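You operate a simulated robot arm through the tools that you are given. There is no shell and no other tool. Be economical: measure what you need, move in short steps, check, and stop when the job is done.

Carry out the task below with a simulated two-armed robot. There is one attempt and no reset: what you move stays moved.

Task
The green pan's lid rocks. Roll its rim a full turn or more, then test it on the pan again.
Fine: roller arm up again; the test must show 1 mm or less; other lids stay put.

Only the result counts: the job must be done as asked and must still hold three seconds after the hand-in. Knocking over, shifting, dropping, spilling or breaking anything else fails it. A push-on lid holds only when it is set on centred and level and pressed home; a screw cap is set on level and turned clockwise until tight.

Robot
Two 7-joint arms with fingered hands on one trunk, on a base that drives. Base frame: it is fixed to the floor where the robot stands at the start and does not move with it; the origin is under the middle of the robot, x ahead of it, y to its left, z up; the surface under the hand at the start is at about z = 83.2. Lengths are in cm, angles in rad, forces in N, time in s.
The left shoulder is at the start at [7, 16.2, 125.9], the right one opposite. With the tool pointing down near the work surface each hand reaches from about 28 to 80 cm from the robot's upright axis, wherever it stands, measured 20 degrees to its own side. Places, roughly: lid [75, 125, 100]; roller arm [60, 50, 100]; top of the lid turntable [50, 60, 90]. Payload 4 kg a hand.
The tool frame of a hand sits at the grasp point between the pads (the TCP): z along the fingers, y along the line on which they close. The tips reach 2.6 cm beyond it. The gripper opens to 13.2 cm. The gripper's body begins 7.3 cm behind the TCP. The gripper is a hand of 4 fingers: y runs from the thumb to the fingers, the wrist lies at [0, 0, -22.4] in the tool frame.
Orientation is that of the tool frame in the base frame, as a unit quaternion [w, x, y, z]. With the fingers straight down and closing along the base's y, the tool's x points along the base's -x, its y along +y and its z along -z.

Tools
- The arms move only by the tool move_arm. It takes "left_moves", "right_moves" or both (then of equal length, played together; a hand with none holds still); each is a list of rows, each a list of 6 numbers: the shift along the base's x, y, z in m, then the turn, a rotation vector about the base's x, y, z in rad. In form: [[x, y, z, rx, ry, rz], ...]. A call has 1 to 12 rows; each row shifts and turns the commanded pose from where the row before left it. Rows are played at 5 a second. More than 5 cm and 0.15 rad between two rows, and nothing of the call is played. A pose out of reach is approached as far as the arm can. The call stops where the force on the tool passes 40 N (or 10 N more than at its start, if that is more) or the arm is blocked; 0.2 s more then pass. In this call time passes only in rows, and 0.2 s behind the last. The reply holds the time, the measured pose of the TCP, the force on the tool along the base axes, the opening and the grip force, in the units named above and with some noise, with the torque about the TCP (base axes, N m) and any sound that the robot's microphone picked up, and new pictures: "pictures" is both (left out), scene, wrist or none (wrist: the cameras of the hands that moved).
- Cameras (640 x 400 px; columns grow to the right, rows downward): "scene" is now at [12.17, 3.95, 148.56]; the picture's right is [0.50, -0.87, 0.00], its down [-0.64, -0.37, -0.68] and it looks along [0.59, 0.34, -0.73] (base axes); focal length 214 px, centre (320, 200). "left" rides on the left gripper at [-7.3, 0.6, -9.4] in its tool frame; the picture's right is [-0.08, -1.00, 0.00], its down [0.78, -0.06, -0.62] and it looks along [0.61, -0.05, 0.79] (tool axes); focal length 230 px, centre (320, 200). "right" rides on the right gripper at [7.3, 0.6, -9.4] in its tool frame; the picture's right is [-0.08, 1.00, 0.00], its down [-0.79, -0.06, -0.62] and it looks along [-0.61, -0.05, 0.79] (tool axes); focal length 230 px, centre (320, 200). There is no depth. A picture from a camera that has moved, and an enlarged one, comes with that camera's place and axes in the base frame and with its lens. The place of the scene camera against the robot may be out by one fixed shift of up to 1.8 cm in any direction.
- lift_body(by): slides the trunk up (or, below 0, down) by that many cm; the arms and the scene camera ride with it, the base frame stays. It gives what a move gives, with no picture.
- roll_base(legs): drives the robot by 1 to 6 legs, each [ahead, left, turn to the left] in cm, cm and rad, along the robot's own axes; the way and the turn of a leg run together, so that a leg with both is an arc; at most 150 cm and 3.142 rad a leg. The arms and the cameras ride along, it lands a little off, and it stops where it bumps. It gives what a move gives, and a new picture of the scene camera.
- curl_fingers(finger1, finger2, finger3, thumb_bend, hand): sets how far each is bent, from 0 (flat) to 100 (curled in); at 30 the hand is open as for a grip, at 70 the pads meet at the TCP. One left out holds its place. A second passes; each finger stops where it meets its share of the squeeze, and holds until it gets a number again. It is the only way to open and close the hand. It gives what a move gives, with no picture; readings hold the bend of each and the force on the fingers (four entries, about 0 where the hand has none), thumb and palm.
- pan_tilt(pan, tilt): turns the head with the scene camera to pan (to the left, within 1.501 rad either way) and tilt (down, from -0.506 to 1.204), counted from straight ahead of the robot. It gives what a move gives, and a new picture of the scene camera.
- inspect(camera, box): a new picture of the part [left, top, right, bottom] of that camera's present view, enlarged. It takes no simulated time.
- close_job(): hands the job in; it is judged then, once.

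Work in short steps. Places have to be worked out from the pictures, the camera data and where the tool is seen: move nearer, look again, correct. Check each grasp and each placing, and mend what went wrong. You have 120 turns and 260 pictures in all, those below and enlarged ones among them. Open the grippers and draw the arms clear of the work before you hand the job in, unless the task says otherwise; then end with one line.

The tools are called after "Emit:" as name(argument=value, ...) on one line, values as JSON. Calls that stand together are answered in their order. move_arm: Moves the arms, as the interface text tells. Its arguments: {"type":"object","properties":{"left_moves":{"type":"array"},"right_moves":{"type":"array"},"pictures":{"type":"string","enum":["both","scene","wrist","none"]}},"required":[]} The other tools are called the same way: lift_body (by) slides the trunk up or down; curl_fingers (finger1, finger2, finger3, thumb_bend, hand) moves the fingers one by one; roll_base (legs) drives the base; pan_tilt (pan, tilt) turns the head that bears the scene camera; inspect (camera, box) takes an enlarged picture of a part of a camera's view; close_job () hands the job in.

At the start:

```text
time: 0.0
left_tcp_pos: [36.67, 41.89, 129.84]
left_tcp_rot: [0.0, 0.001, 1.0, 0.0]
left_ft_force: [-0.6, 0.3, 0.2]
left_moment: [0.02, 0.01, -0.01]
left_gripper_width: 13.17
left_grip_force: 0.0
left_shape: jaw
left_bend: [30.0, 30.0, 30.0, 30.0]
left_finger forces: [0.1, 0.0, 0.0, 0.0, 0.1, 0.0]
right_tcp_pos: [55.29, 3.51, 123.9]
right_tcp_rot: [0.0, 0.0, 1.0, 0.0]
right_ft_force: [-0.6, -0.3, 0.5]
right_moment: [-0.01, -0.01, -0.01]
right_gripper_width: 13.17
right_grip_force: 0.0
right_shape: jaw
right_bend: [30.0, 30.0, 30.0, 30.0]
right_finger forces: [0.0, 0.1, 0.0, 0.1, 0.0, 0.1]
trunk travel left (down, up): [-73.9, 20.1]
robot x, y, heading: [-0.11, -0.19, -0.001]
head pan, tilt: [0.525, 0.826]
```

scene: 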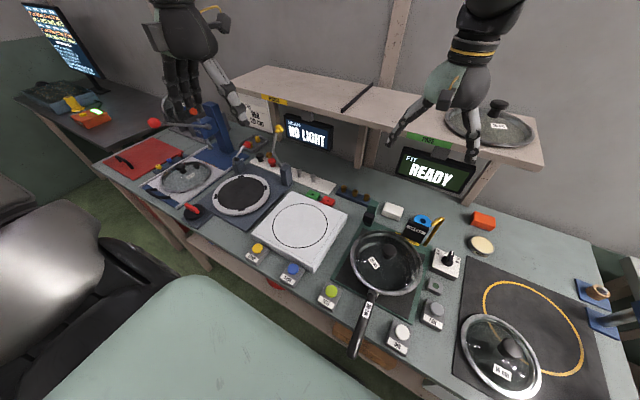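
right: 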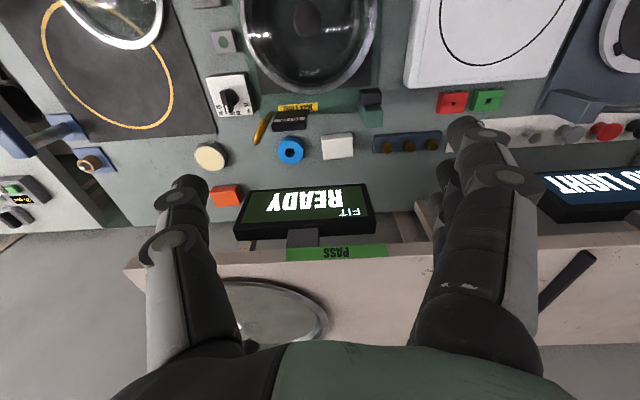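
left: 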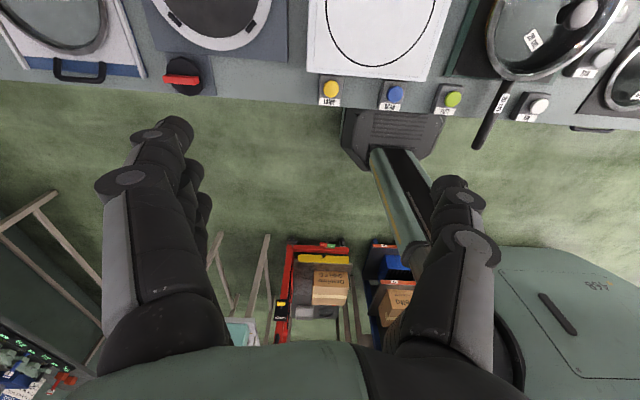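

I start by enlarging the scene picture to read labels and screens and find the parts.

Emit:
inspect(camera="scene", box=[80, 90, 340, 270])

Emit:
inspect(camera="scene", box=[240, 180, 500, 360])

Emit:
inspect(camera="scene", box=[0, 0, 160, 140])

Emit:
inspect(camera="scene", box=[420, 200, 640, 400])

```text
2.22 times, centred on (210, 180) of scene
camera zoom: at [12.17, 3.95, 148.56], right [0.5, -0.87, 0.0], down [-0.64, -0.37, -0.68], along [0.59, 0.34, -0.73], focal length 477 px, centre (564, 244)
```

zoom: 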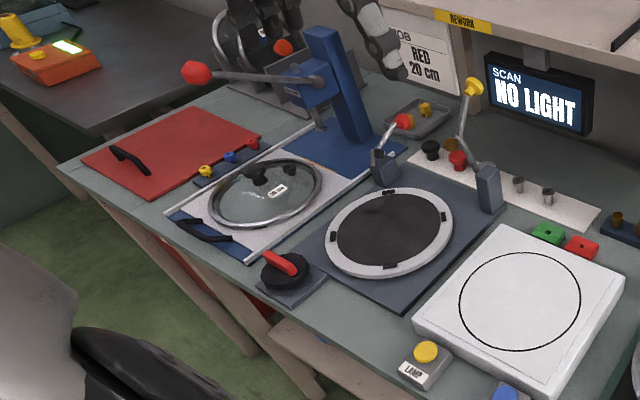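

```text
2.22 times, centred on (370, 270) of scene
camera zoom: at [12.17, 3.95, 148.56], right [0.5, -0.87, 0.0], down [-0.64, -0.37, -0.68], along [0.59, 0.34, -0.73], focal length 477 px, centre (209, 44)
```

zoom: 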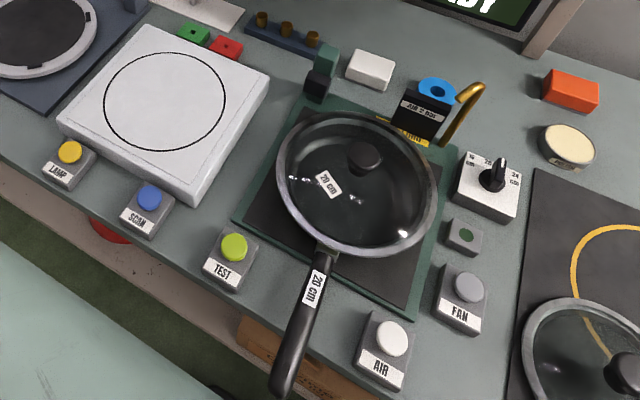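

```text
2.86 times, centred on (80, 70) of scene
camera zoom: at [12.17, 3.95, 148.56], right [0.5, -0.87, 0.0], down [-0.64, -0.37, -0.68], along [0.59, 0.34, -0.73], focal length 613 px, centre (1006, 571)
```

zoom: 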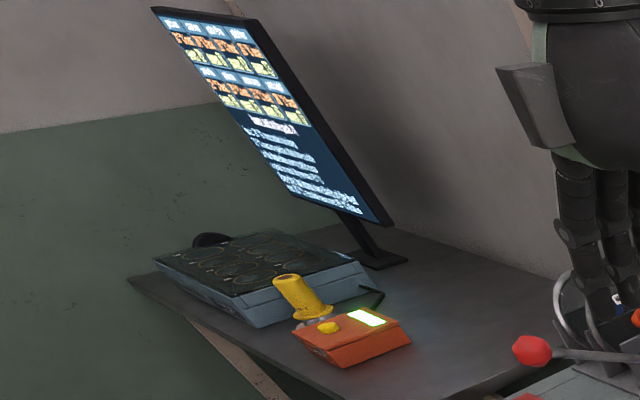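

```text
2.00 times, centred on (530, 300) of scene
camera zoom: at [12.17, 3.95, 148.56], right [0.5, -0.87, 0.0], down [-0.64, -0.37, -0.68], along [0.59, 0.34, -0.73], focal length 429 px, centre (-100, 0)
```

zoom: 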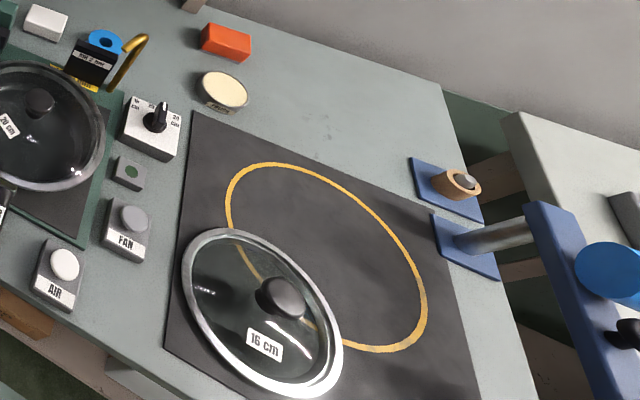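

The screen on the left holds text I need, so I turn the head to the left for a better view.

Emit:
pan_tilt(pan=1.15, tilt=0.45)

```text
time: 1.0
left_tcp_pos: [36.8, 42.04, 129.78]
left_tcp_rot: [-0.001, 0.0, 1.0, 0.0]
left_ft_force: [0.4, 0.1, 0.5]
left_moment: [0.01, -0.02, 0.0]
left_gripper_width: 13.17
left_grip_force: 0.1
left_shape: jaw
left_bend: [30.0, 30.0, 30.0, 30.0]
left_finger forces: [0.0, 0.1, 0.0, 0.1, 0.1, 0.0]
right_tcp_pos: [55.19, 3.58, 123.95]
right_tcp_rot: [0.0, 0.0, 1.0, -0.001]
right_ft_force: [0.4, -1.3, 0.4]
right_moment: [-0.01, 0.0, 0.0]
right_gripper_width: 13.2
right_grip_force: 0.1
right_shape: jaw
right_bend: [30.0, 30.0, 30.0, 30.0]
right_finger forces: [0.0, 0.0, 0.1, 0.0, 0.1, 0.1]
trunk travel left (down, up): [-73.9, 20.1]
robot x, y, heading: [0.08, -0.28, -0.001]
head pan, tilt: [1.15, 0.45]
camera scene: at [9.05, 8.36, 151.8], right [0.91, -0.41, 0.0], down [-0.18, -0.4, -0.9], along [0.37, 0.82, -0.44], focal length 214 px, centre (320, 200)
```

scene: 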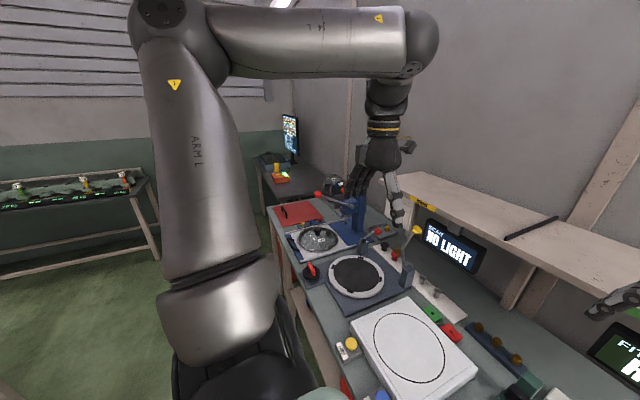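

The screen is in view, oblique; I enlarge it as well as the bench area.

Emit:
inspect(camera="scene", box=[250, 105, 330, 195])

Emit:
inspect(camera="scene", box=[260, 150, 440, 290])

```text
4.44 times, centred on (290, 150) of scene
camera zoom: at [9.05, 8.36, 151.8], right [0.91, -0.41, 0.0], down [-0.18, -0.4, -0.9], along [0.37, 0.82, -0.44], focal length 953 px, centre (453, 422)
```

zoom: 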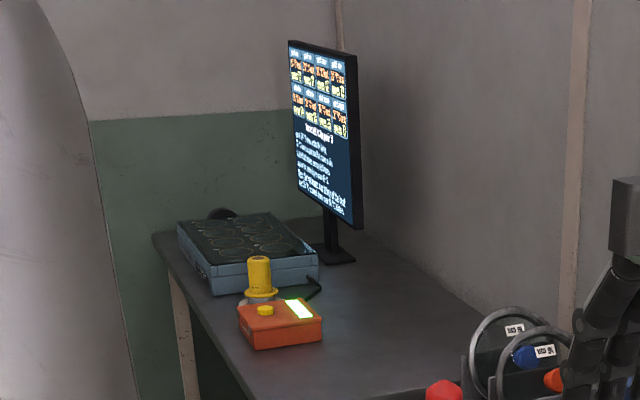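

```text
2.86 times, centred on (350, 220) of scene
camera zoom: at [9.05, 8.36, 151.8], right [0.91, -0.41, 0.0], down [-0.18, -0.4, -0.9], along [0.37, 0.82, -0.44], focal length 613 px, centre (234, 143)
```

zoom: 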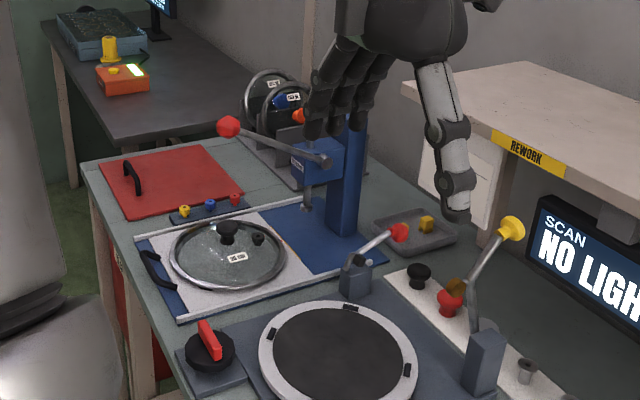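

The rack of upright lids at the far left is partly hidden by the left hand. I drive left to see the rack and screen more squarely.

Emit:
roll_base(legs=[[0, 50, 0]])

```text
time: 4.0
left_tcp_pos: [36.7, 92.03, 129.95]
left_tcp_rot: [0.0, 0.0, 1.0, 0.001]
left_ft_force: [-0.2, 0.6, -0.6]
left_moment: [0.0, -0.01, 0.01]
left_gripper_width: 13.18
left_grip_force: 0.1
left_shape: jaw
left_bend: [30.0, 30.0, 30.0, 30.0]
left_finger forces: [0.0, 0.0, 0.0, 0.0, 0.0, 0.0]
right_tcp_pos: [55.18, 53.64, 123.88]
right_tcp_rot: [0.0, -0.001, 1.0, 0.0]
right_ft_force: [0.5, -0.1, 0.1]
right_moment: [0.0, -0.01, -0.01]
right_gripper_width: 13.18
right_grip_force: 0.1
right_shape: jaw
right_bend: [30.0, 30.0, 30.0, 30.0]
right_finger forces: [0.1, 0.0, 0.0, 0.1, 0.0, 0.1]
trunk travel left (down, up): [-73.9, 20.1]
robot x, y, heading: [-0.08, 50.02, 0.002]
head pan, tilt: [1.15, 0.45]
camera scene: at [9.0, 58.42, 151.82], right [0.91, -0.41, 0.0], down [-0.18, -0.4, -0.9], along [0.37, 0.82, -0.43], focal length 214 px, centre (320, 200)
```

scene: 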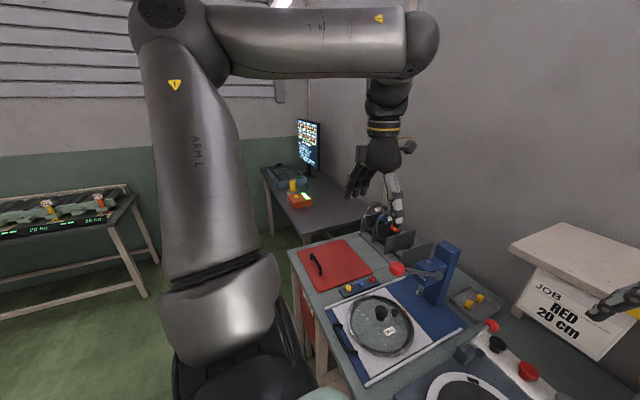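

I turn the head a bit to look at the near part and enlarge the screen.

Emit:
inspect(camera="scene", box=[280, 110, 340, 180])

Emit:
pan_tilt(pan=0.7, tilt=0.75)

Emit:
inspect(camera="left", box=[0, 0, 640, 400])

Emit:
inspect(camera="right", box=[0, 0, 640, 400])

```text
5.71 times, centred on (310, 145) of scene
camera zoom: at [9.0, 58.42, 151.82], right [0.91, -0.41, 0.0], down [-0.18, -0.4, -0.9], along [0.37, 0.82, -0.43], focal length 1226 px, centre (377, 514)
```

zoom: 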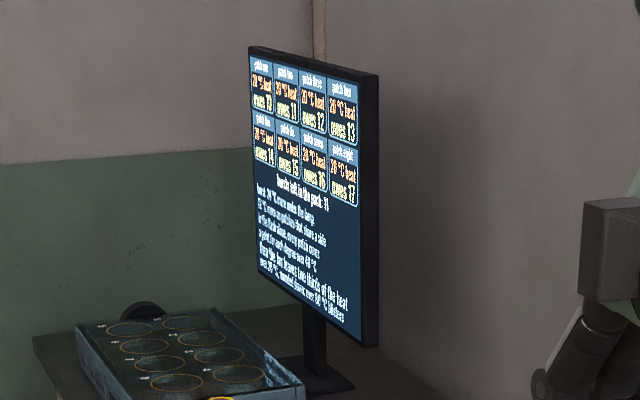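

```text
time: 4.9
left_tcp_pos: [36.77, 92.13, 129.93]
left_tcp_rot: [0.0, 0.0, 1.0, 0.0]
left_ft_force: [0.3, 0.0, 0.1]
left_moment: [-0.02, 0.0, 0.0]
left_gripper_width: 13.17
left_grip_force: 0.1
left_shape: jaw
left_bend: [30.0, 30.0, 30.0, 30.0]
left_finger forces: [0.0, 0.0, 0.0, 0.0, 0.0, 0.0]
right_tcp_pos: [55.3, 53.71, 123.84]
right_tcp_rot: [0.0, -0.001, 1.0, 0.0]
right_ft_force: [-0.5, -0.1, -0.5]
right_moment: [0.01, 0.02, -0.03]
right_gripper_width: 13.2
right_grip_force: 0.0
right_shape: jaw
right_bend: [30.0, 30.0, 30.0, 30.0]
right_finger forces: [0.0, 0.0, 0.0, 0.0, 0.0, 0.0]
trunk travel left (down, up): [-73.9, 20.1]
robot x, y, heading: [-0.17, 50.34, 0.0]
head pan, tilt: [0.7, 0.75]
camera scene: at [11.58, 55.53, 149.17], right [0.65, -0.76, 0.0], down [-0.52, -0.44, -0.73], along [0.56, 0.47, -0.68], focal length 214 px, centre (320, 200)
```

scene: 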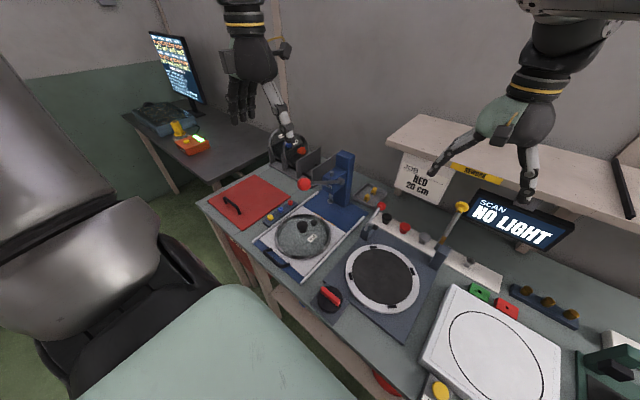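

```text
1.00 times, centred on (320, 200) of left (not enlarged: the box is as wide or as high as the picture)
camera zoom: at [43.99, 92.81, 139.23], right [0.08, -1.0, 0.0], down [-0.78, -0.06, 0.62], along [-0.61, -0.05, -0.79], focal length 230 px, centre (320, 200)
```

zoom: 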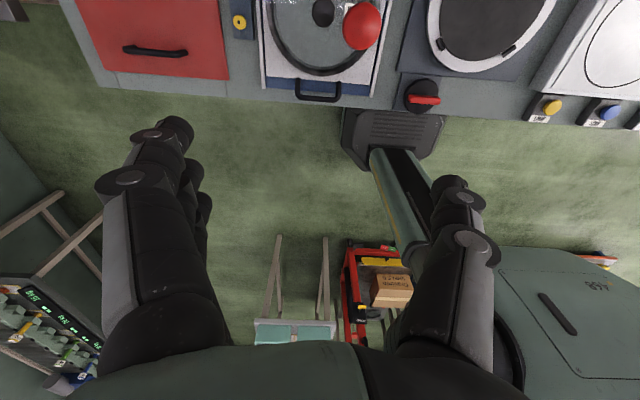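

```text
1.00 times, centred on (320, 200) of right (not enlarged: the box is as wide or as high as the picture)
camera zoom: at [47.95, 54.46, 133.19], right [0.08, 1.0, 0.0], down [0.79, -0.06, 0.62], along [0.61, -0.05, -0.79], focal length 230 px, centre (320, 200)
```

zoom: 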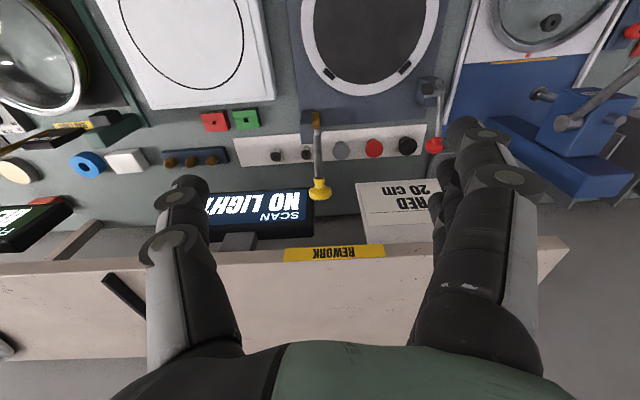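

The monitor belongs to another station (heat/glue). I now look at the rack and the rolling station details.

Emit:
inspect(camera="scene", box=[200, 110, 400, 240])

Emit:
inspect(camera="scene", box=[310, 190, 510, 320])

Emit:
inspect(camera="right", box=[0, 0, 320, 200])

Emit:
inspect(camera="right", box=[280, 0, 640, 225])

```text
3.08 times, centred on (300, 175) of scene
camera zoom: at [11.58, 55.53, 149.17], right [0.65, -0.76, 0.0], down [-0.52, -0.44, -0.73], along [0.56, 0.47, -0.68], focal length 660 px, centre (382, 277)
```

zoom: 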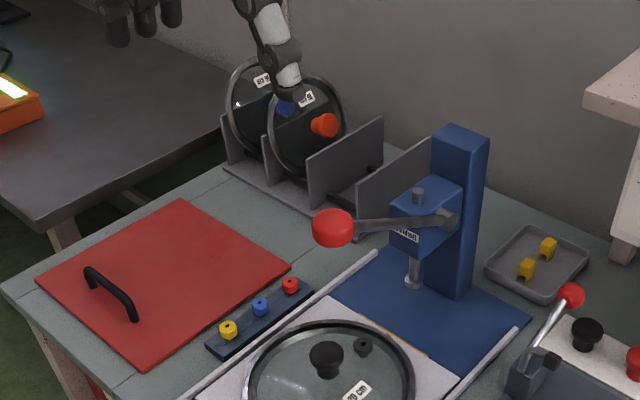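

```text
3.08 times, centred on (410, 255) of scene
camera zoom: at [11.58, 55.53, 149.17], right [0.65, -0.76, 0.0], down [-0.52, -0.44, -0.73], along [0.56, 0.47, -0.68], focal length 660 px, centre (43, 31)
```

zoom: 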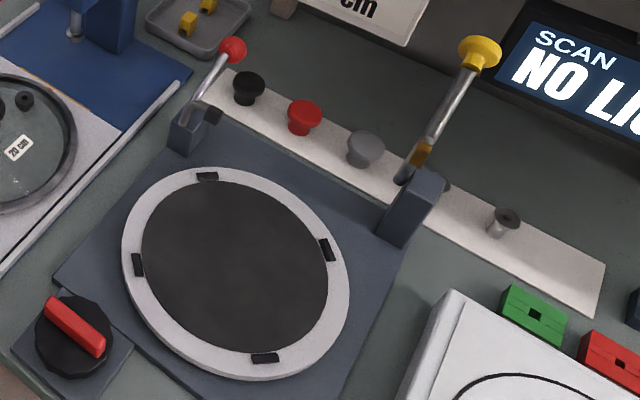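

```text
2.00 times, centred on (160, 100) of right
camera zoom: at [47.95, 54.46, 133.19], right [0.08, 1.0, 0.0], down [0.79, -0.06, 0.62], along [0.61, -0.05, -0.79], focal length 460 px, centre (640, 400)
```

zoom: 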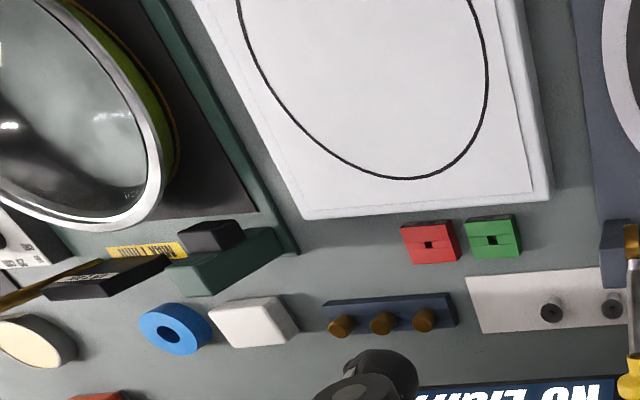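

```text
1.78 times, centred on (460, 112) of right
camera zoom: at [47.95, 54.46, 133.19], right [0.08, 1.0, 0.0], down [0.79, -0.06, 0.62], along [0.61, -0.05, -0.79], focal length 409 px, centre (71, 356)
```

zoom: 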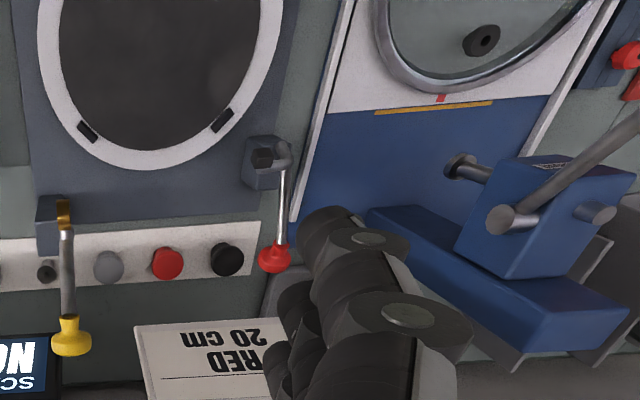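

The pan on the FIT station has a green wall; its lid says 20 cm. The rack labels are hidden by the left hand, so I raise that hand and look again.

Emit:
move_arm(left_moves=[[0, 0.03, 0.04, 0, 0, 0], [0, 0.03, 0.04, 0, 0, 0], [0, 0.03, 0.04, 0, 0, 0], [0, 0.03, 0.04, 0, 0, 0]], pictures="none")

Emit:
inspect(camera="scene", box=[255, 110, 365, 185])

```text
time: 5.9
left_tcp_pos: [37.15, 100.28, 129.19]
left_tcp_rot: [0.001, -0.001, 1.0, 0.0]
left_ft_force: [-0.8, 0.1, -0.1]
left_moment: [-0.01, 0.02, 0.01]
left_gripper_width: 13.2
left_grip_force: 0.1
left_shape: jaw
left_bend: [30.0, 30.0, 30.0, 30.0]
left_finger forces: [0.1, 0.1, 0.1, 0.0, 0.0, 0.0]
left hand out of reach, approached as far as the arm can: row 1, 2, 3, 4
right_tcp_pos: [55.13, 53.84, 123.89]
right_tcp_rot: [0.001, 0.0, 1.0, -0.001]
right_ft_force: [-0.4, 0.4, 0.2]
right_moment: [0.0, -0.01, -0.01]
right_gripper_width: 13.19
right_grip_force: 0.1
right_shape: jaw
right_bend: [30.0, 30.0, 30.0, 30.0]
right_finger forces: [0.0, 0.0, 0.0, 0.1, 0.0, 0.0]
trunk travel left (down, up): [-73.9, 20.1]
robot x, y, heading: [-0.1, 49.95, -0.001]
head pan, tilt: [0.7, 0.75]
```

```text
5.33 times, centred on (310, 148) of scene
camera zoom: at [11.63, 55.6, 149.16], right [0.65, -0.76, 0.0], down [-0.52, -0.44, -0.73], along [0.56, 0.47, -0.68], focal length 1144 px, centre (373, 480)
```

zoom: 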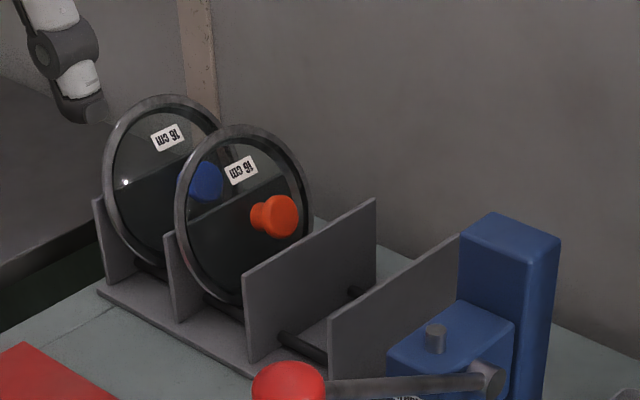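

Both rack lids are 16 cm, so they are not the green 20 cm pan's. Now I look straight at the turntable from here.

Emit:
pan_tilt(pan=0.1, tilt=0.85)

Emit:
inspect(camera="scene", box=[200, 160, 400, 285])

Emit:
inspect(camera="scene", box=[440, 120, 640, 245])

```text
time: 6.9
left_tcp_pos: [36.98, 100.09, 129.27]
left_tcp_rot: [0.001, -0.001, 1.0, 0.0]
left_ft_force: [0.9, 0.2, -0.7]
left_moment: [0.0, -0.02, -0.01]
left_gripper_width: 13.16
left_grip_force: 0.1
left_shape: jaw
left_bend: [30.0, 30.0, 30.0, 30.0]
left_finger forces: [0.1, 0.0, 0.0, 0.1, 0.0, 0.1]
right_tcp_pos: [55.22, 53.66, 124.0]
right_tcp_rot: [0.0, 0.0, 1.0, 0.0]
right_ft_force: [0.5, -0.5, 0.3]
right_moment: [0.01, -0.02, -0.01]
right_gripper_width: 13.18
right_grip_force: 0.1
right_shape: jaw
right_bend: [30.0, 30.0, 30.0, 30.0]
right_finger forces: [0.1, 0.0, 0.0, 0.0, 0.0, 0.1]
trunk travel left (down, up): [-73.9, 20.1]
robot x, y, heading: [-0.11, 49.77, 0.004]
head pan, tilt: [0.099, 0.85]
camera scene: at [13.04, 50.96, 148.36], right [0.1, -0.99, 0.0], down [-0.75, -0.08, -0.66], along [0.66, 0.07, -0.75], focal length 214 px, centre (320, 200)
```

scene: 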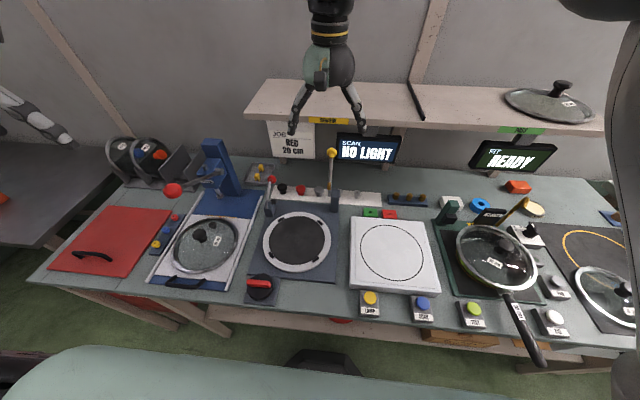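

```text
3.20 times, centred on (300, 222) of scene
camera zoom: at [13.04, 50.96, 148.36], right [0.1, -0.99, 0.0], down [-0.75, -0.08, -0.66], along [0.66, 0.07, -0.75], focal length 686 px, centre (384, 128)
```

zoom: 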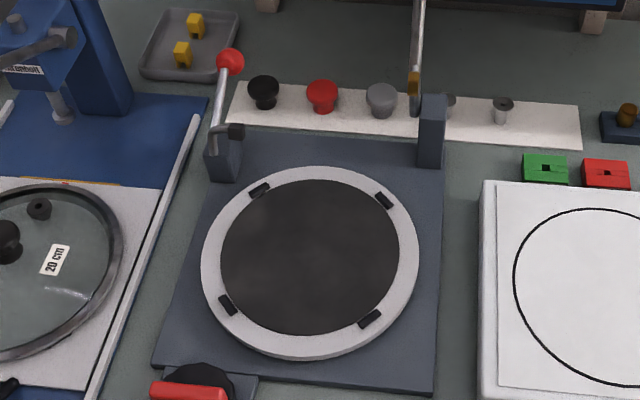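

```text
3.20 times, centred on (540, 182) of scene
camera zoom: at [13.04, 50.96, 148.36], right [0.1, -0.99, 0.0], down [-0.75, -0.08, -0.66], along [0.66, 0.07, -0.75], focal length 686 px, centre (-384, 256)
```

zoom: 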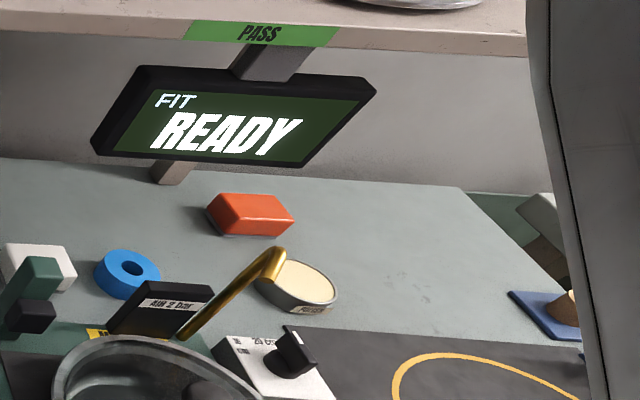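

The roller station: yellow-ball lever with brass roller at the back right of the turntable, red-ball lever back left, and a red-bar knob front left. I drive back right so that the pan lies in front of the right hand, and look at it.

Emit:
roll_base(legs=[[0, -34, 0]])

Emit:
pan_tilt(pan=-0.6, tilt=0.8)

Emit:
inspect(camera="right", box=[0, 0, 640, 400])

```text
time: 9.1
left_tcp_pos: [37.03, 66.64, 129.09]
left_tcp_rot: [0.001, -0.001, 1.0, -0.001]
left_ft_force: [0.0, 0.1, -1.1]
left_moment: [-0.02, 0.0, 0.0]
left_gripper_width: 13.21
left_grip_force: 0.1
left_shape: jaw
left_bend: [30.0, 30.0, 30.0, 30.0]
left_finger forces: [0.0, 0.0, 0.0, 0.0, 0.0, 0.1]
right_tcp_pos: [55.26, 20.31, 123.89]
right_tcp_rot: [0.0, -0.001, 1.0, -0.001]
right_ft_force: [-0.1, -0.5, -0.9]
right_moment: [-0.05, -0.01, -0.05]
right_gripper_width: 13.2
right_grip_force: 0.0
right_shape: jaw
right_bend: [30.0, 30.0, 30.0, 30.0]
right_finger forces: [0.0, 0.1, 0.1, 0.0, 0.1, 0.0]
trunk travel left (down, up): [-73.9, 20.1]
robot x, y, heading: [0.23, 16.75, 0.005]
head pan, tilt: [0.099, 0.85]
camera scene: at [13.07, 17.46, 148.36], right [0.1, -0.99, 0.0], down [-0.75, -0.08, -0.66], along [0.66, 0.07, -0.75], focal length 214 px, centre (320, 200)
```

scene: 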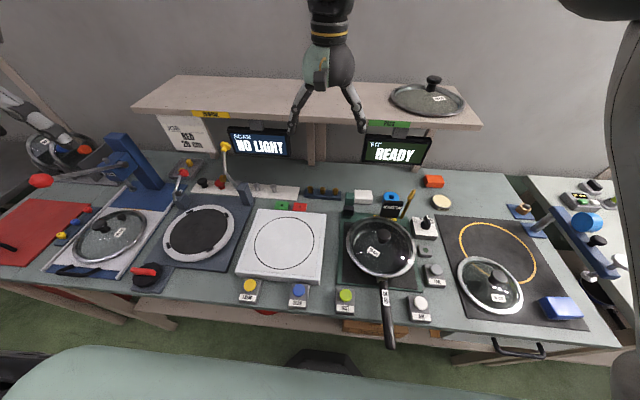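

```text
time: 10.2
left_tcp_pos: [37.07, 66.54, 129.21]
left_tcp_rot: [0.002, -0.001, 1.0, 0.0]
left_ft_force: [0.3, 0.0, 0.1]
left_moment: [-0.05, 0.01, 0.0]
left_gripper_width: 13.2
left_grip_force: 0.0
left_shape: jaw
left_bend: [30.0, 30.0, 30.0, 30.0]
left_finger forces: [0.0, 0.0, 0.0, 0.0, 0.0, 0.0]
right_tcp_pos: [55.24, 20.2, 123.88]
right_tcp_rot: [-0.001, 0.0, 1.0, -0.001]
right_ft_force: [0.5, -0.2, -0.3]
right_moment: [0.0, -0.01, -0.02]
right_gripper_width: 13.19
right_grip_force: 0.1
right_shape: jaw
right_bend: [30.0, 30.0, 30.0, 30.0]
right_finger forces: [0.1, 0.1, 0.0, 0.0, 0.1, 0.0]
trunk travel left (down, up): [-73.9, 20.1]
robot x, y, heading: [-0.24, 16.5, 0.002]
head pan, tilt: [-0.6, 0.799]
camera scene: at [11.96, 12.0, 148.77], right [-0.56, -0.83, 0.0], down [-0.59, 0.4, -0.7], along [0.58, -0.39, -0.72], focal length 214 px, centre (320, 200)
```

scene: 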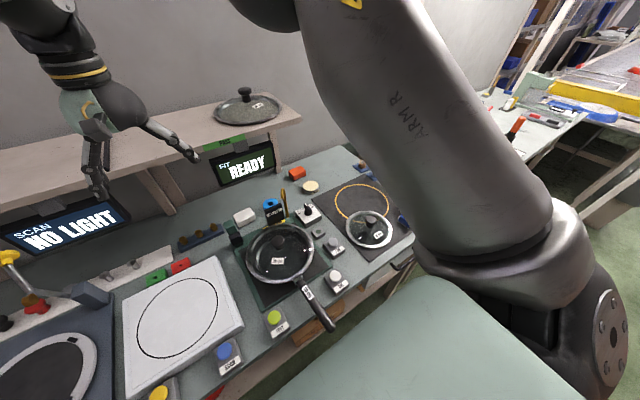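

```text
1.00 times, centred on (320, 200) of right (not enlarged: the box is as wide or as high as the picture)
camera zoom: at [47.98, 20.84, 133.18], right [0.08, 1.0, 0.0], down [0.79, -0.06, 0.62], along [0.61, -0.05, -0.79], focal length 230 px, centre (320, 200)
```

zoom: 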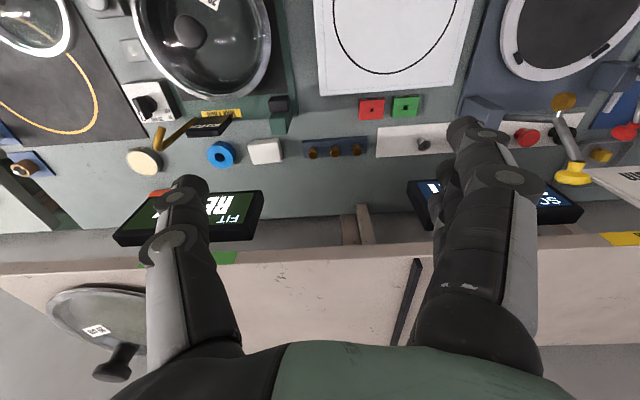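

I enlarge the FIT station and the shelf lid to read labels.

Emit:
inspect(camera="scene", box=[200, 180, 400, 305])

Emit:
inspect(camera="scene", box=[200, 75, 300, 140])

Emit:
inspect(camera="right", box=[90, 0, 300, 180])

```text
3.20 times, centred on (300, 242) of scene
camera zoom: at [11.96, 12.0, 148.77], right [-0.56, -0.83, 0.0], down [-0.59, 0.4, -0.7], along [0.58, -0.39, -0.72], focal length 686 px, centre (384, 64)
```

zoom: 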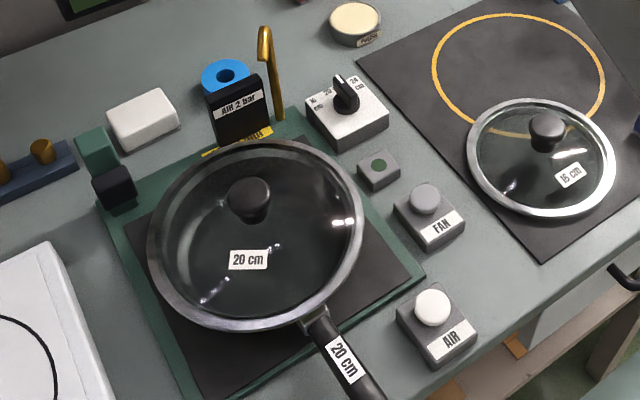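

```text
6.15 times, centred on (250, 108) of scene
camera zoom: at [11.96, 12.0, 148.77], right [-0.56, -0.83, 0.0], down [-0.59, 0.4, -0.7], along [0.58, -0.39, -0.72], focal length 1320 px, centre (751, 769)
```

zoom: 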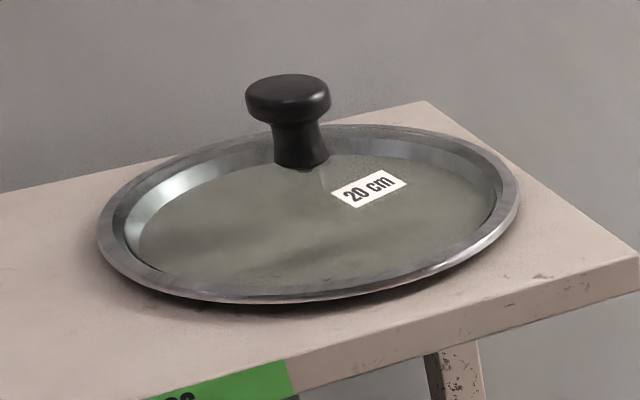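

```text
2.22 times, centred on (195, 90) of right
camera zoom: at [47.98, 20.84, 133.18], right [0.08, 1.0, 0.0], down [0.79, -0.06, 0.62], along [0.61, -0.05, -0.79], focal length 511 px, centre (598, 444)
```

zoom: 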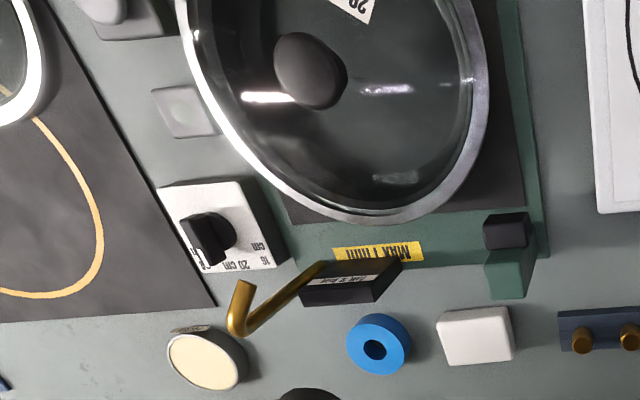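

Label reads MAX 1 mm at the FIT station; the pan is 20 cm and so is the lid on it. I check the dial's setting and the TEST button closely.

Emit:
inspect(camera="scene", box=[285, 195, 330, 225])

Emit:
inspect(camera="scene", box=[150, 290, 310, 400])

```text
13.33 times, centred on (308, 210) of scene
camera zoom: at [11.96, 12.0, 148.77], right [-0.56, -0.83, 0.0], down [-0.59, 0.4, -0.7], along [0.58, -0.39, -0.72], focal length 2860 px, centre (487, 67)
```

zoom: 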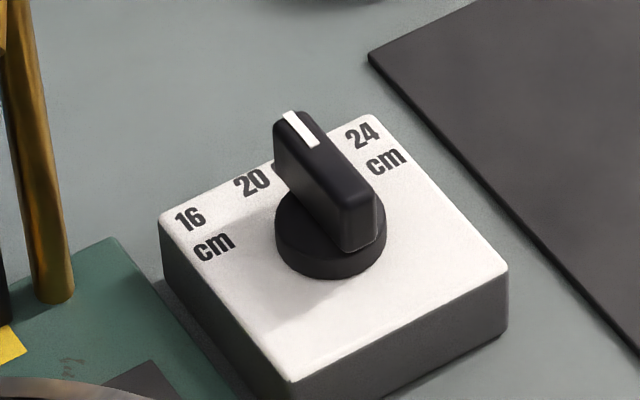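

```text
3.64 times, centred on (230, 345) of scene
camera zoom: at [11.96, 12.0, 148.77], right [-0.56, -0.83, 0.0], down [-0.59, 0.4, -0.7], along [0.58, -0.39, -0.72], focal length 780 px, centre (647, -327)
```

zoom: 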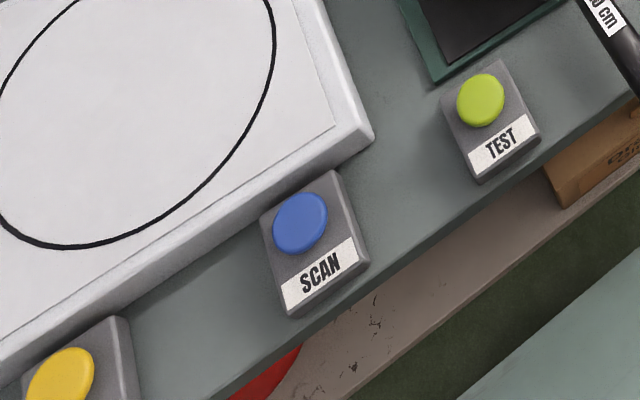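

The dial is on 20 cm. I first run TEST on the lid as it is to learn the display and confirm the right lid; I close the right fingers and move above the TEST button (estimated [33, 12.7, 86]).

Emit:
curl_fingers(hand="right", finger1=70, finger2=70, finger3=70, thumb_bend=70)

Emit:
move_arm(right_moves=[[-0.045, -0.015, -0.02, 0, 0, 0], [-0.045, -0.015, -0.02, 0, 0, 0], [-0.045, -0.015, -0.02, 0, 0, 0], [-0.045, -0.015, -0.03, 0, 0, 0], [-0.042, -0.015, -0.03, 0, 0, 0], [0, 0, -0.04, 0, 0, 0], [0, 0, -0.03, 0, 0, 0], [0, 0, -0.03, 0, 0, 0]])

```text
time: 11.2
left_tcp_pos: [37.13, 66.56, 129.29]
left_tcp_rot: [0.001, -0.001, 1.0, 0.0]
left_ft_force: [0.3, -0.1, 0.2]
left_moment: [0.03, 0.02, 0.04]
left_gripper_width: 13.16
left_grip_force: 0.0
left_shape: jaw
left_bend: [30.0, 30.0, 30.0, 30.0]
left_finger forces: [0.0, 0.0, 0.1, 0.0, 0.0, 0.1]
right_tcp_pos: [55.22, 20.1, 123.78]
right_tcp_rot: [0.0, 0.0, 1.0, 0.0]
right_ft_force: [-1.1, 0.8, -0.3]
right_moment: [0.03, -0.01, -0.02]
right_gripper_width: 1.46
right_grip_force: 0.0
right_shape: fingers
right_bend: [70.0, 70.0, 70.0, 70.0]
right_finger forces: [0.0, 0.1, 0.1, 0.1, 0.1, 0.0]
trunk travel left (down, up): [-73.9, 20.1]
robot x, y, heading: [-0.11, 16.59, 0.003]
head pan, tilt: [-0.6, 0.799]
```

```text
refused: row 1 steps farther than a row can; nothing moved
```

Steps were just too long; I use smaller rows.

Emit:
move_arm(right_moves=[[-0.037, -0.012, -0.02, 0, 0, 0], [-0.037, -0.012, -0.02, 0, 0, 0], [-0.037, -0.013, -0.02, 0, 0, 0], [-0.037, -0.013, -0.02, 0, 0, 0], [-0.037, -0.012, -0.02, 0, 0, 0], [-0.037, -0.012, -0.02, 0, 0, 0], [0, 0, -0.04, 0, 0, 0], [0, 0, -0.04, 0, 0, 0], [0, 0, -0.04, 0, 0, 0]])

```text
time: 13.2
left_tcp_pos: [37.22, 66.45, 129.37]
left_tcp_rot: [0.002, -0.002, 1.0, 0.001]
left_ft_force: [0.2, -0.3, 0.3]
left_moment: [-0.01, -0.01, -0.02]
left_gripper_width: 13.2
left_grip_force: 0.0
left_shape: jaw
left_bend: [30.0, 30.0, 30.0, 30.0]
left_finger forces: [0.0, 0.1, 0.0, 0.0, 0.0, 0.1]
right_tcp_pos: [32.99, 12.55, 99.79]
right_tcp_rot: [0.0, -0.001, 1.0, 0.0]
right_ft_force: [-0.4, 0.6, 0.3]
right_moment: [0.01, 0.02, 0.01]
right_gripper_width: 1.45
right_grip_force: 0.1
right_shape: fingers
right_bend: [70.0, 70.0, 70.0, 70.0]
right_finger forces: [0.0, 0.1, 0.0, 0.0, 0.0, 0.0]
trunk travel left (down, up): [-73.9, 20.1]
robot x, y, heading: [-0.63, 16.49, 0.002]
head pan, tilt: [-0.6, 0.799]
camera scene: at [12.0, 11.89, 148.77], right [-0.56, -0.83, 0.0], down [-0.59, 0.4, -0.7], along [0.58, -0.39, -0.72], focal length 214 px, centre (320, 200)
camera right: at [25.8, 13.26, 109.07], right [0.08, 1.0, 0.0], down [0.78, -0.06, 0.62], along [0.62, -0.05, -0.79], focal length 230 px, centre (320, 200)
```

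scene: 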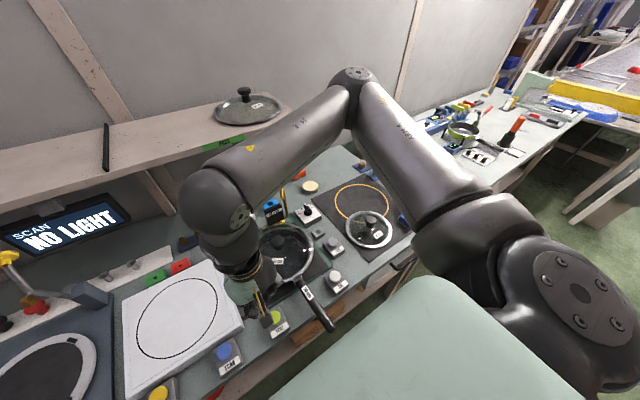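
right: 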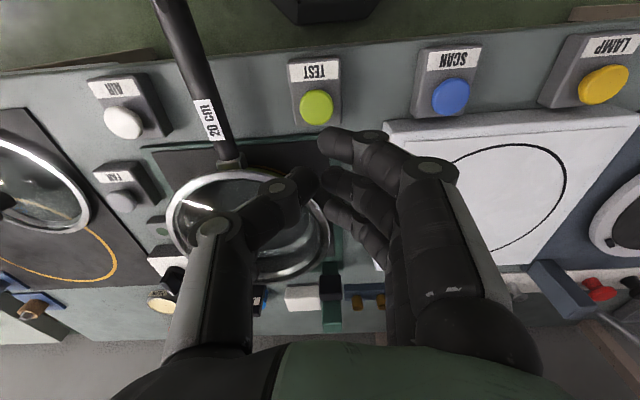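

The wrist view puts TEST at about [32.2, 12.4]. I shift a bit and go down in small steps till contact.

Emit:
move_arm(right_moves=[[-0.008, -0.003, -0.03, 0, 0, 0], [0, 0, -0.03, 0, 0, 0], [0, 0, -0.015, 0, 0, 0], [0, 0, -0.005, 0, 0, 0], [0, 0, -0.005, 0, 0, 0], [0, 0, -0.005, 0, 0, 0]])

```text
time: 14.6
left_tcp_pos: [37.13, 66.48, 129.32]
left_tcp_rot: [0.001, -0.001, 1.0, 0.0]
left_ft_force: [0.4, -0.4, -0.3]
left_moment: [0.01, -0.01, -0.01]
left_gripper_width: 13.21
left_grip_force: 0.0
left_shape: jaw
left_bend: [30.0, 30.0, 30.0, 30.0]
left_finger forces: [0.1, 0.1, 0.0, 0.0, 0.0, 0.0]
right_tcp_pos: [32.26, 12.35, 90.87]
right_tcp_rot: [0.0, -0.001, 1.0, -0.001]
right_ft_force: [0.6, 0.5, -0.3]
right_moment: [0.0, 0.0, -0.02]
right_gripper_width: 1.48
right_grip_force: 0.1
right_shape: fingers
right_bend: [70.0, 70.0, 70.0, 70.0]
right_finger forces: [0.1, 0.1, 0.0, 0.1, 0.0, 0.1]
trunk travel left (down, up): [-73.9, 20.1]
robot x, y, heading: [0.16, 16.36, 0.003]
head pan, tilt: [-0.6, 0.799]
camera scene: at [11.95, 11.92, 148.77], right [-0.56, -0.83, 0.0], down [-0.59, 0.4, -0.7], along [0.58, -0.39, -0.72], focal length 214 px, centre (320, 200)
camera right: at [24.96, 13.06, 100.15], right [0.08, 1.0, 0.0], down [0.78, -0.06, 0.62], along [0.62, -0.05, -0.79], focal length 230 px, centre (320, 200)
```

scene: 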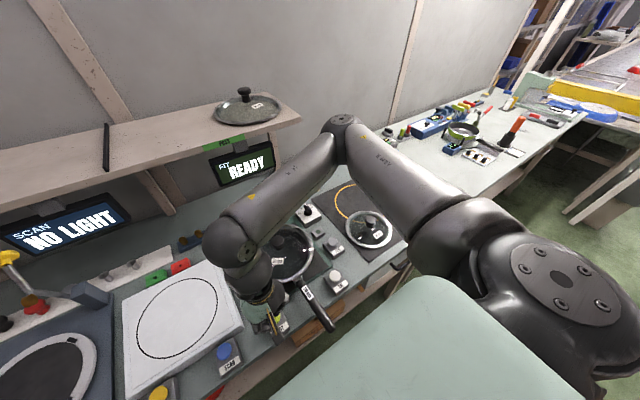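
right: 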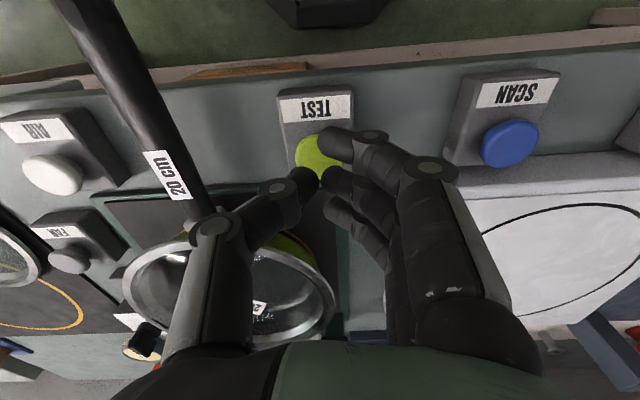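

Aligned over the button; I keep going down in small steps.

Emit:
move_arm(right_moves=[[-0.003, 0, -0.005, 0, 0, 0], [0, 0, -0.005, 0, 0, 0], [0, 0, -0.005, 0, 0, 0], [0, 0, -0.005, 0, 0, 0], [0, 0, -0.005, 0, 0, 0]], pictures="scene")

```text
time: 15.8
left_tcp_pos: [37.12, 66.48, 129.25]
left_tcp_rot: [0.001, -0.001, 1.0, 0.0]
left_ft_force: [1.2, -0.3, 0.3]
left_moment: [-0.03, -0.01, 0.01]
left_gripper_width: 13.2
left_grip_force: 0.1
left_shape: jaw
left_bend: [30.0, 30.0, 30.0, 30.0]
left_finger forces: [0.0, 0.0, 0.1, 0.1, 0.1, 0.0]
right_tcp_pos: [31.72, 12.39, 88.34]
right_tcp_rot: [0.001, -0.001, 1.0, -0.001]
right_ft_force: [0.5, -0.8, 2.1]
right_moment: [-0.03, 0.0, -0.02]
right_gripper_width: 1.47
right_grip_force: 0.9
right_shape: fingers
right_bend: [70.0, 70.0, 70.0, 70.0]
right_finger forces: [0.1, 0.0, 0.1, 0.0, 1.6, 0.1]
trunk travel left (down, up): [-73.9, 20.1]
robot x, y, heading: [0.06, 16.26, 0.005]
head pan, tilt: [-0.6, 0.799]
camera scene: at [11.95, 11.92, 148.77], right [-0.56, -0.83, 0.0], down [-0.59, 0.4, -0.7], along [0.58, -0.39, -0.72], focal length 214 px, centre (320, 200)
```

scene: 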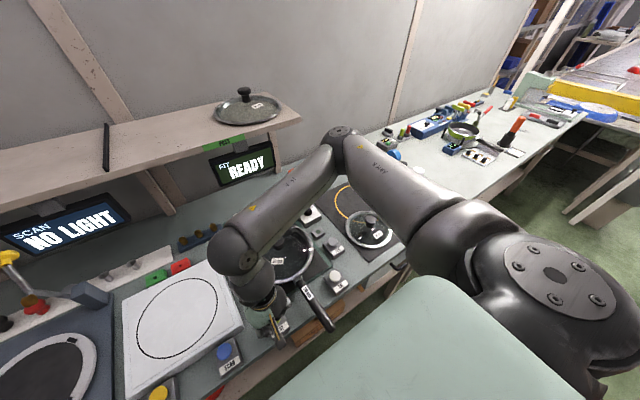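

Contact on the thumb (2 N); I press a little further.

Emit:
move_arm(right_moves=[[0, 0, -0.003, 0, 0, 0], [0, 0, -0.003, 0, 0, 0], [0, 0, -0.003, 0, 0, 0]], pictures="both")

```text
time: 16.6
left_tcp_pos: [36.87, 66.48, 129.34]
left_tcp_rot: [0.002, -0.001, 1.0, 0.0]
left_ft_force: [-0.7, 0.4, 0.3]
left_moment: [-0.03, 0.0, -0.01]
left_gripper_width: 13.22
left_grip_force: 0.0
left_shape: jaw
left_bend: [30.0, 30.0, 30.0, 30.0]
left_finger forces: [0.1, 0.0, 0.0, 0.0, 0.0, 0.0]
right_tcp_pos: [31.88, 12.49, 87.68]
right_tcp_rot: [0.001, -0.001, 1.0, 0.001]
right_ft_force: [0.4, -2.4, 31.5]
right_moment: [-0.26, -0.04, 0.04]
right_gripper_width: 1.44
right_grip_force: 16.0
right_shape: fingers
right_bend: [70.0, 70.0, 70.0, 70.0]
right_finger forces: [0.1, 5.3, 4.6, 0.0, 21.2, 0.1]
trunk travel left (down, up): [-73.9, 20.1]
robot x, y, heading: [-0.2, 16.45, -0.002]
head pan, tilt: [-0.6, 0.799]
heard: click
camera scene: at [11.73, 11.89, 148.83], right [-0.56, -0.83, 0.0], down [-0.59, 0.4, -0.7], along [0.58, -0.39, -0.72], focal length 214 px, centre (320, 200)
camera right: at [24.58, 13.11, 96.93], right [0.08, 1.0, 0.0], down [0.78, -0.06, 0.62], along [0.62, -0.05, -0.78], focal length 230 px, centre (320, 200)
```

scene: 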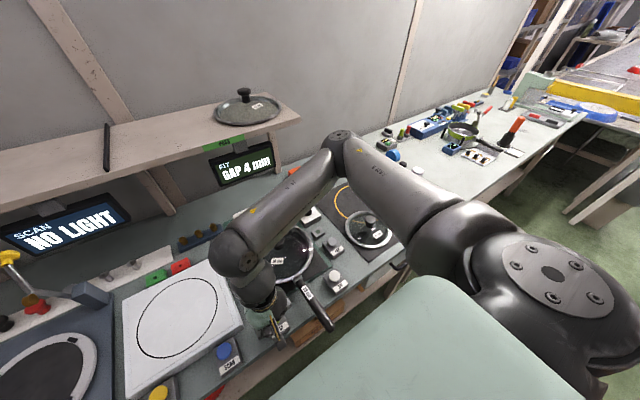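
right: 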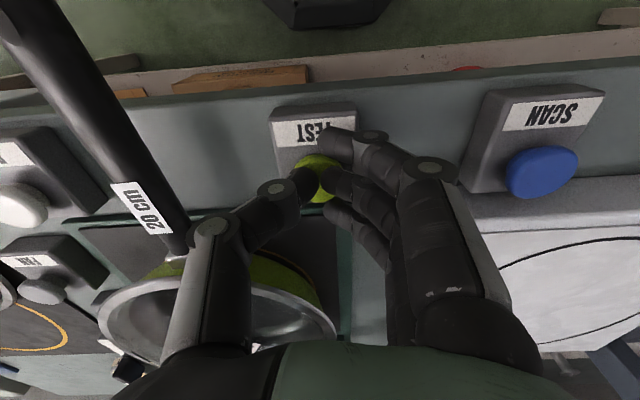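

The display shows a GAP of 4 mm or so, so this is the rocking lid. I lift off, open the hand and move over the lid knob (estimated [47.4, 4, 97]).

Emit:
move_arm(right_moves=[[0, 0, 0.04, 0, 0, 0], [0, 0, 0.045, 0, 0, 0], [0, 0, 0.045, 0, 0, 0], [0, 0, 0.045, 0, 0, 0], [0, 0, 0.045, 0, 0, 0], [0.04, -0.02, 0, 0, 0, 0], [0.04, -0.02, 0, 0, 0, 0], [0.04, -0.02, 0, 0, 0, 0], [0.035, -0.025, 0, 0, 0, 0]], pictures="none")

Emit:
curl_fingers(hand="right", finger1=30, finger2=30, finger3=30, thumb_bend=30)

Emit:
inspect(camera="right", box=[0, 0, 640, 400])

Emit:
inspect(camera="scene", box=[200, 140, 300, 200])

```text
time: 18.6
left_tcp_pos: [37.29, 66.28, 129.23]
left_tcp_rot: [0.001, -0.001, 1.0, 0.002]
left_ft_force: [0.1, -0.2, 0.4]
left_moment: [0.0, 0.0, 0.0]
left_gripper_width: 13.18
left_grip_force: 0.0
left_shape: jaw
left_bend: [30.0, 30.0, 30.0, 30.0]
left_finger forces: [0.0, 0.0, 0.0, 0.1, 0.0, 0.0]
right_tcp_pos: [47.69, 3.68, 109.5]
right_tcp_rot: [-0.001, -0.001, 1.0, 0.001]
right_ft_force: [0.2, 0.7, 0.4]
right_moment: [0.0, 0.01, -0.01]
right_gripper_width: 1.43
right_grip_force: 0.1
right_shape: fingers
right_bend: [70.0, 70.0, 70.0, 70.0]
right_finger forces: [0.0, 0.0, 0.1, 0.1, 0.0, 0.0]
trunk travel left (down, up): [-73.9, 20.1]
robot x, y, heading: [-0.07, 17.11, -0.0]
head pan, tilt: [-0.6, 0.799]
```

```text
time: 19.6
left_tcp_pos: [37.23, 66.46, 129.23]
left_tcp_rot: [0.001, 0.0, 1.0, -0.001]
left_ft_force: [-0.5, -0.3, 1.0]
left_moment: [0.02, 0.0, 0.01]
left_gripper_width: 13.18
left_grip_force: 0.1
left_shape: jaw
left_bend: [30.0, 30.0, 30.0, 30.0]
left_finger forces: [0.0, 0.0, 0.0, 0.0, 0.0, 0.0]
right_tcp_pos: [47.46, 4.03, 109.51]
right_tcp_rot: [-0.001, 0.0, 1.0, 0.0]
right_ft_force: [0.2, -0.2, -0.7]
right_moment: [0.0, 0.01, 0.07]
right_gripper_width: 13.58
right_grip_force: 0.1
right_shape: fingers
right_bend: [30.0, 30.0, 30.0, 30.0]
right_finger forces: [0.0, 0.1, 0.0, 0.1, 0.1, 0.0]
trunk travel left (down, up): [-73.9, 20.1]
robot x, y, heading: [-0.49, 16.5, -0.001]
head pan, tilt: [-0.6, 0.799]
```

```text
1.00 times, centred on (320, 200) of right (not enlarged: the box is as wide or as high as the picture)
camera zoom: at [40.2, 4.59, 118.8], right [0.08, 1.0, 0.0], down [0.79, -0.06, 0.62], along [0.61, -0.05, -0.79], focal length 230 px, centre (320, 200)
```

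zoom: 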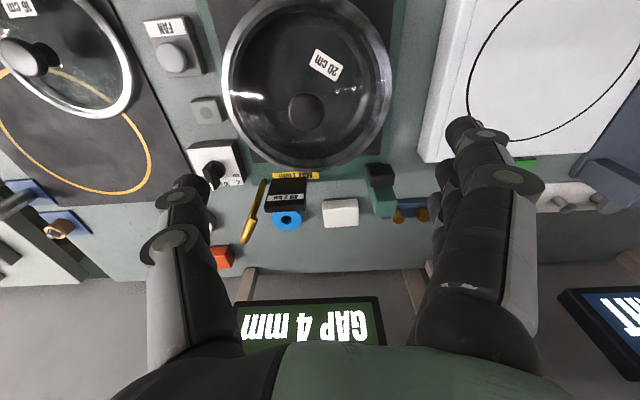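

```text
6.40 times, centred on (250, 170) of scene
camera zoom: at [11.95, 11.93, 148.77], right [-0.56, -0.83, 0.0], down [-0.59, 0.4, -0.7], along [0.58, -0.39, -0.72], focal length 1373 px, centre (768, 392)
```

zoom: 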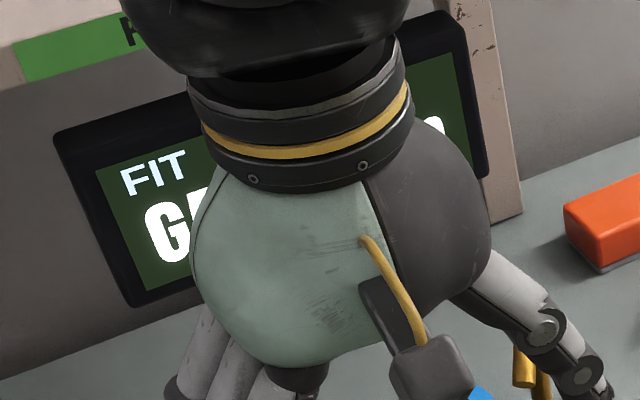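

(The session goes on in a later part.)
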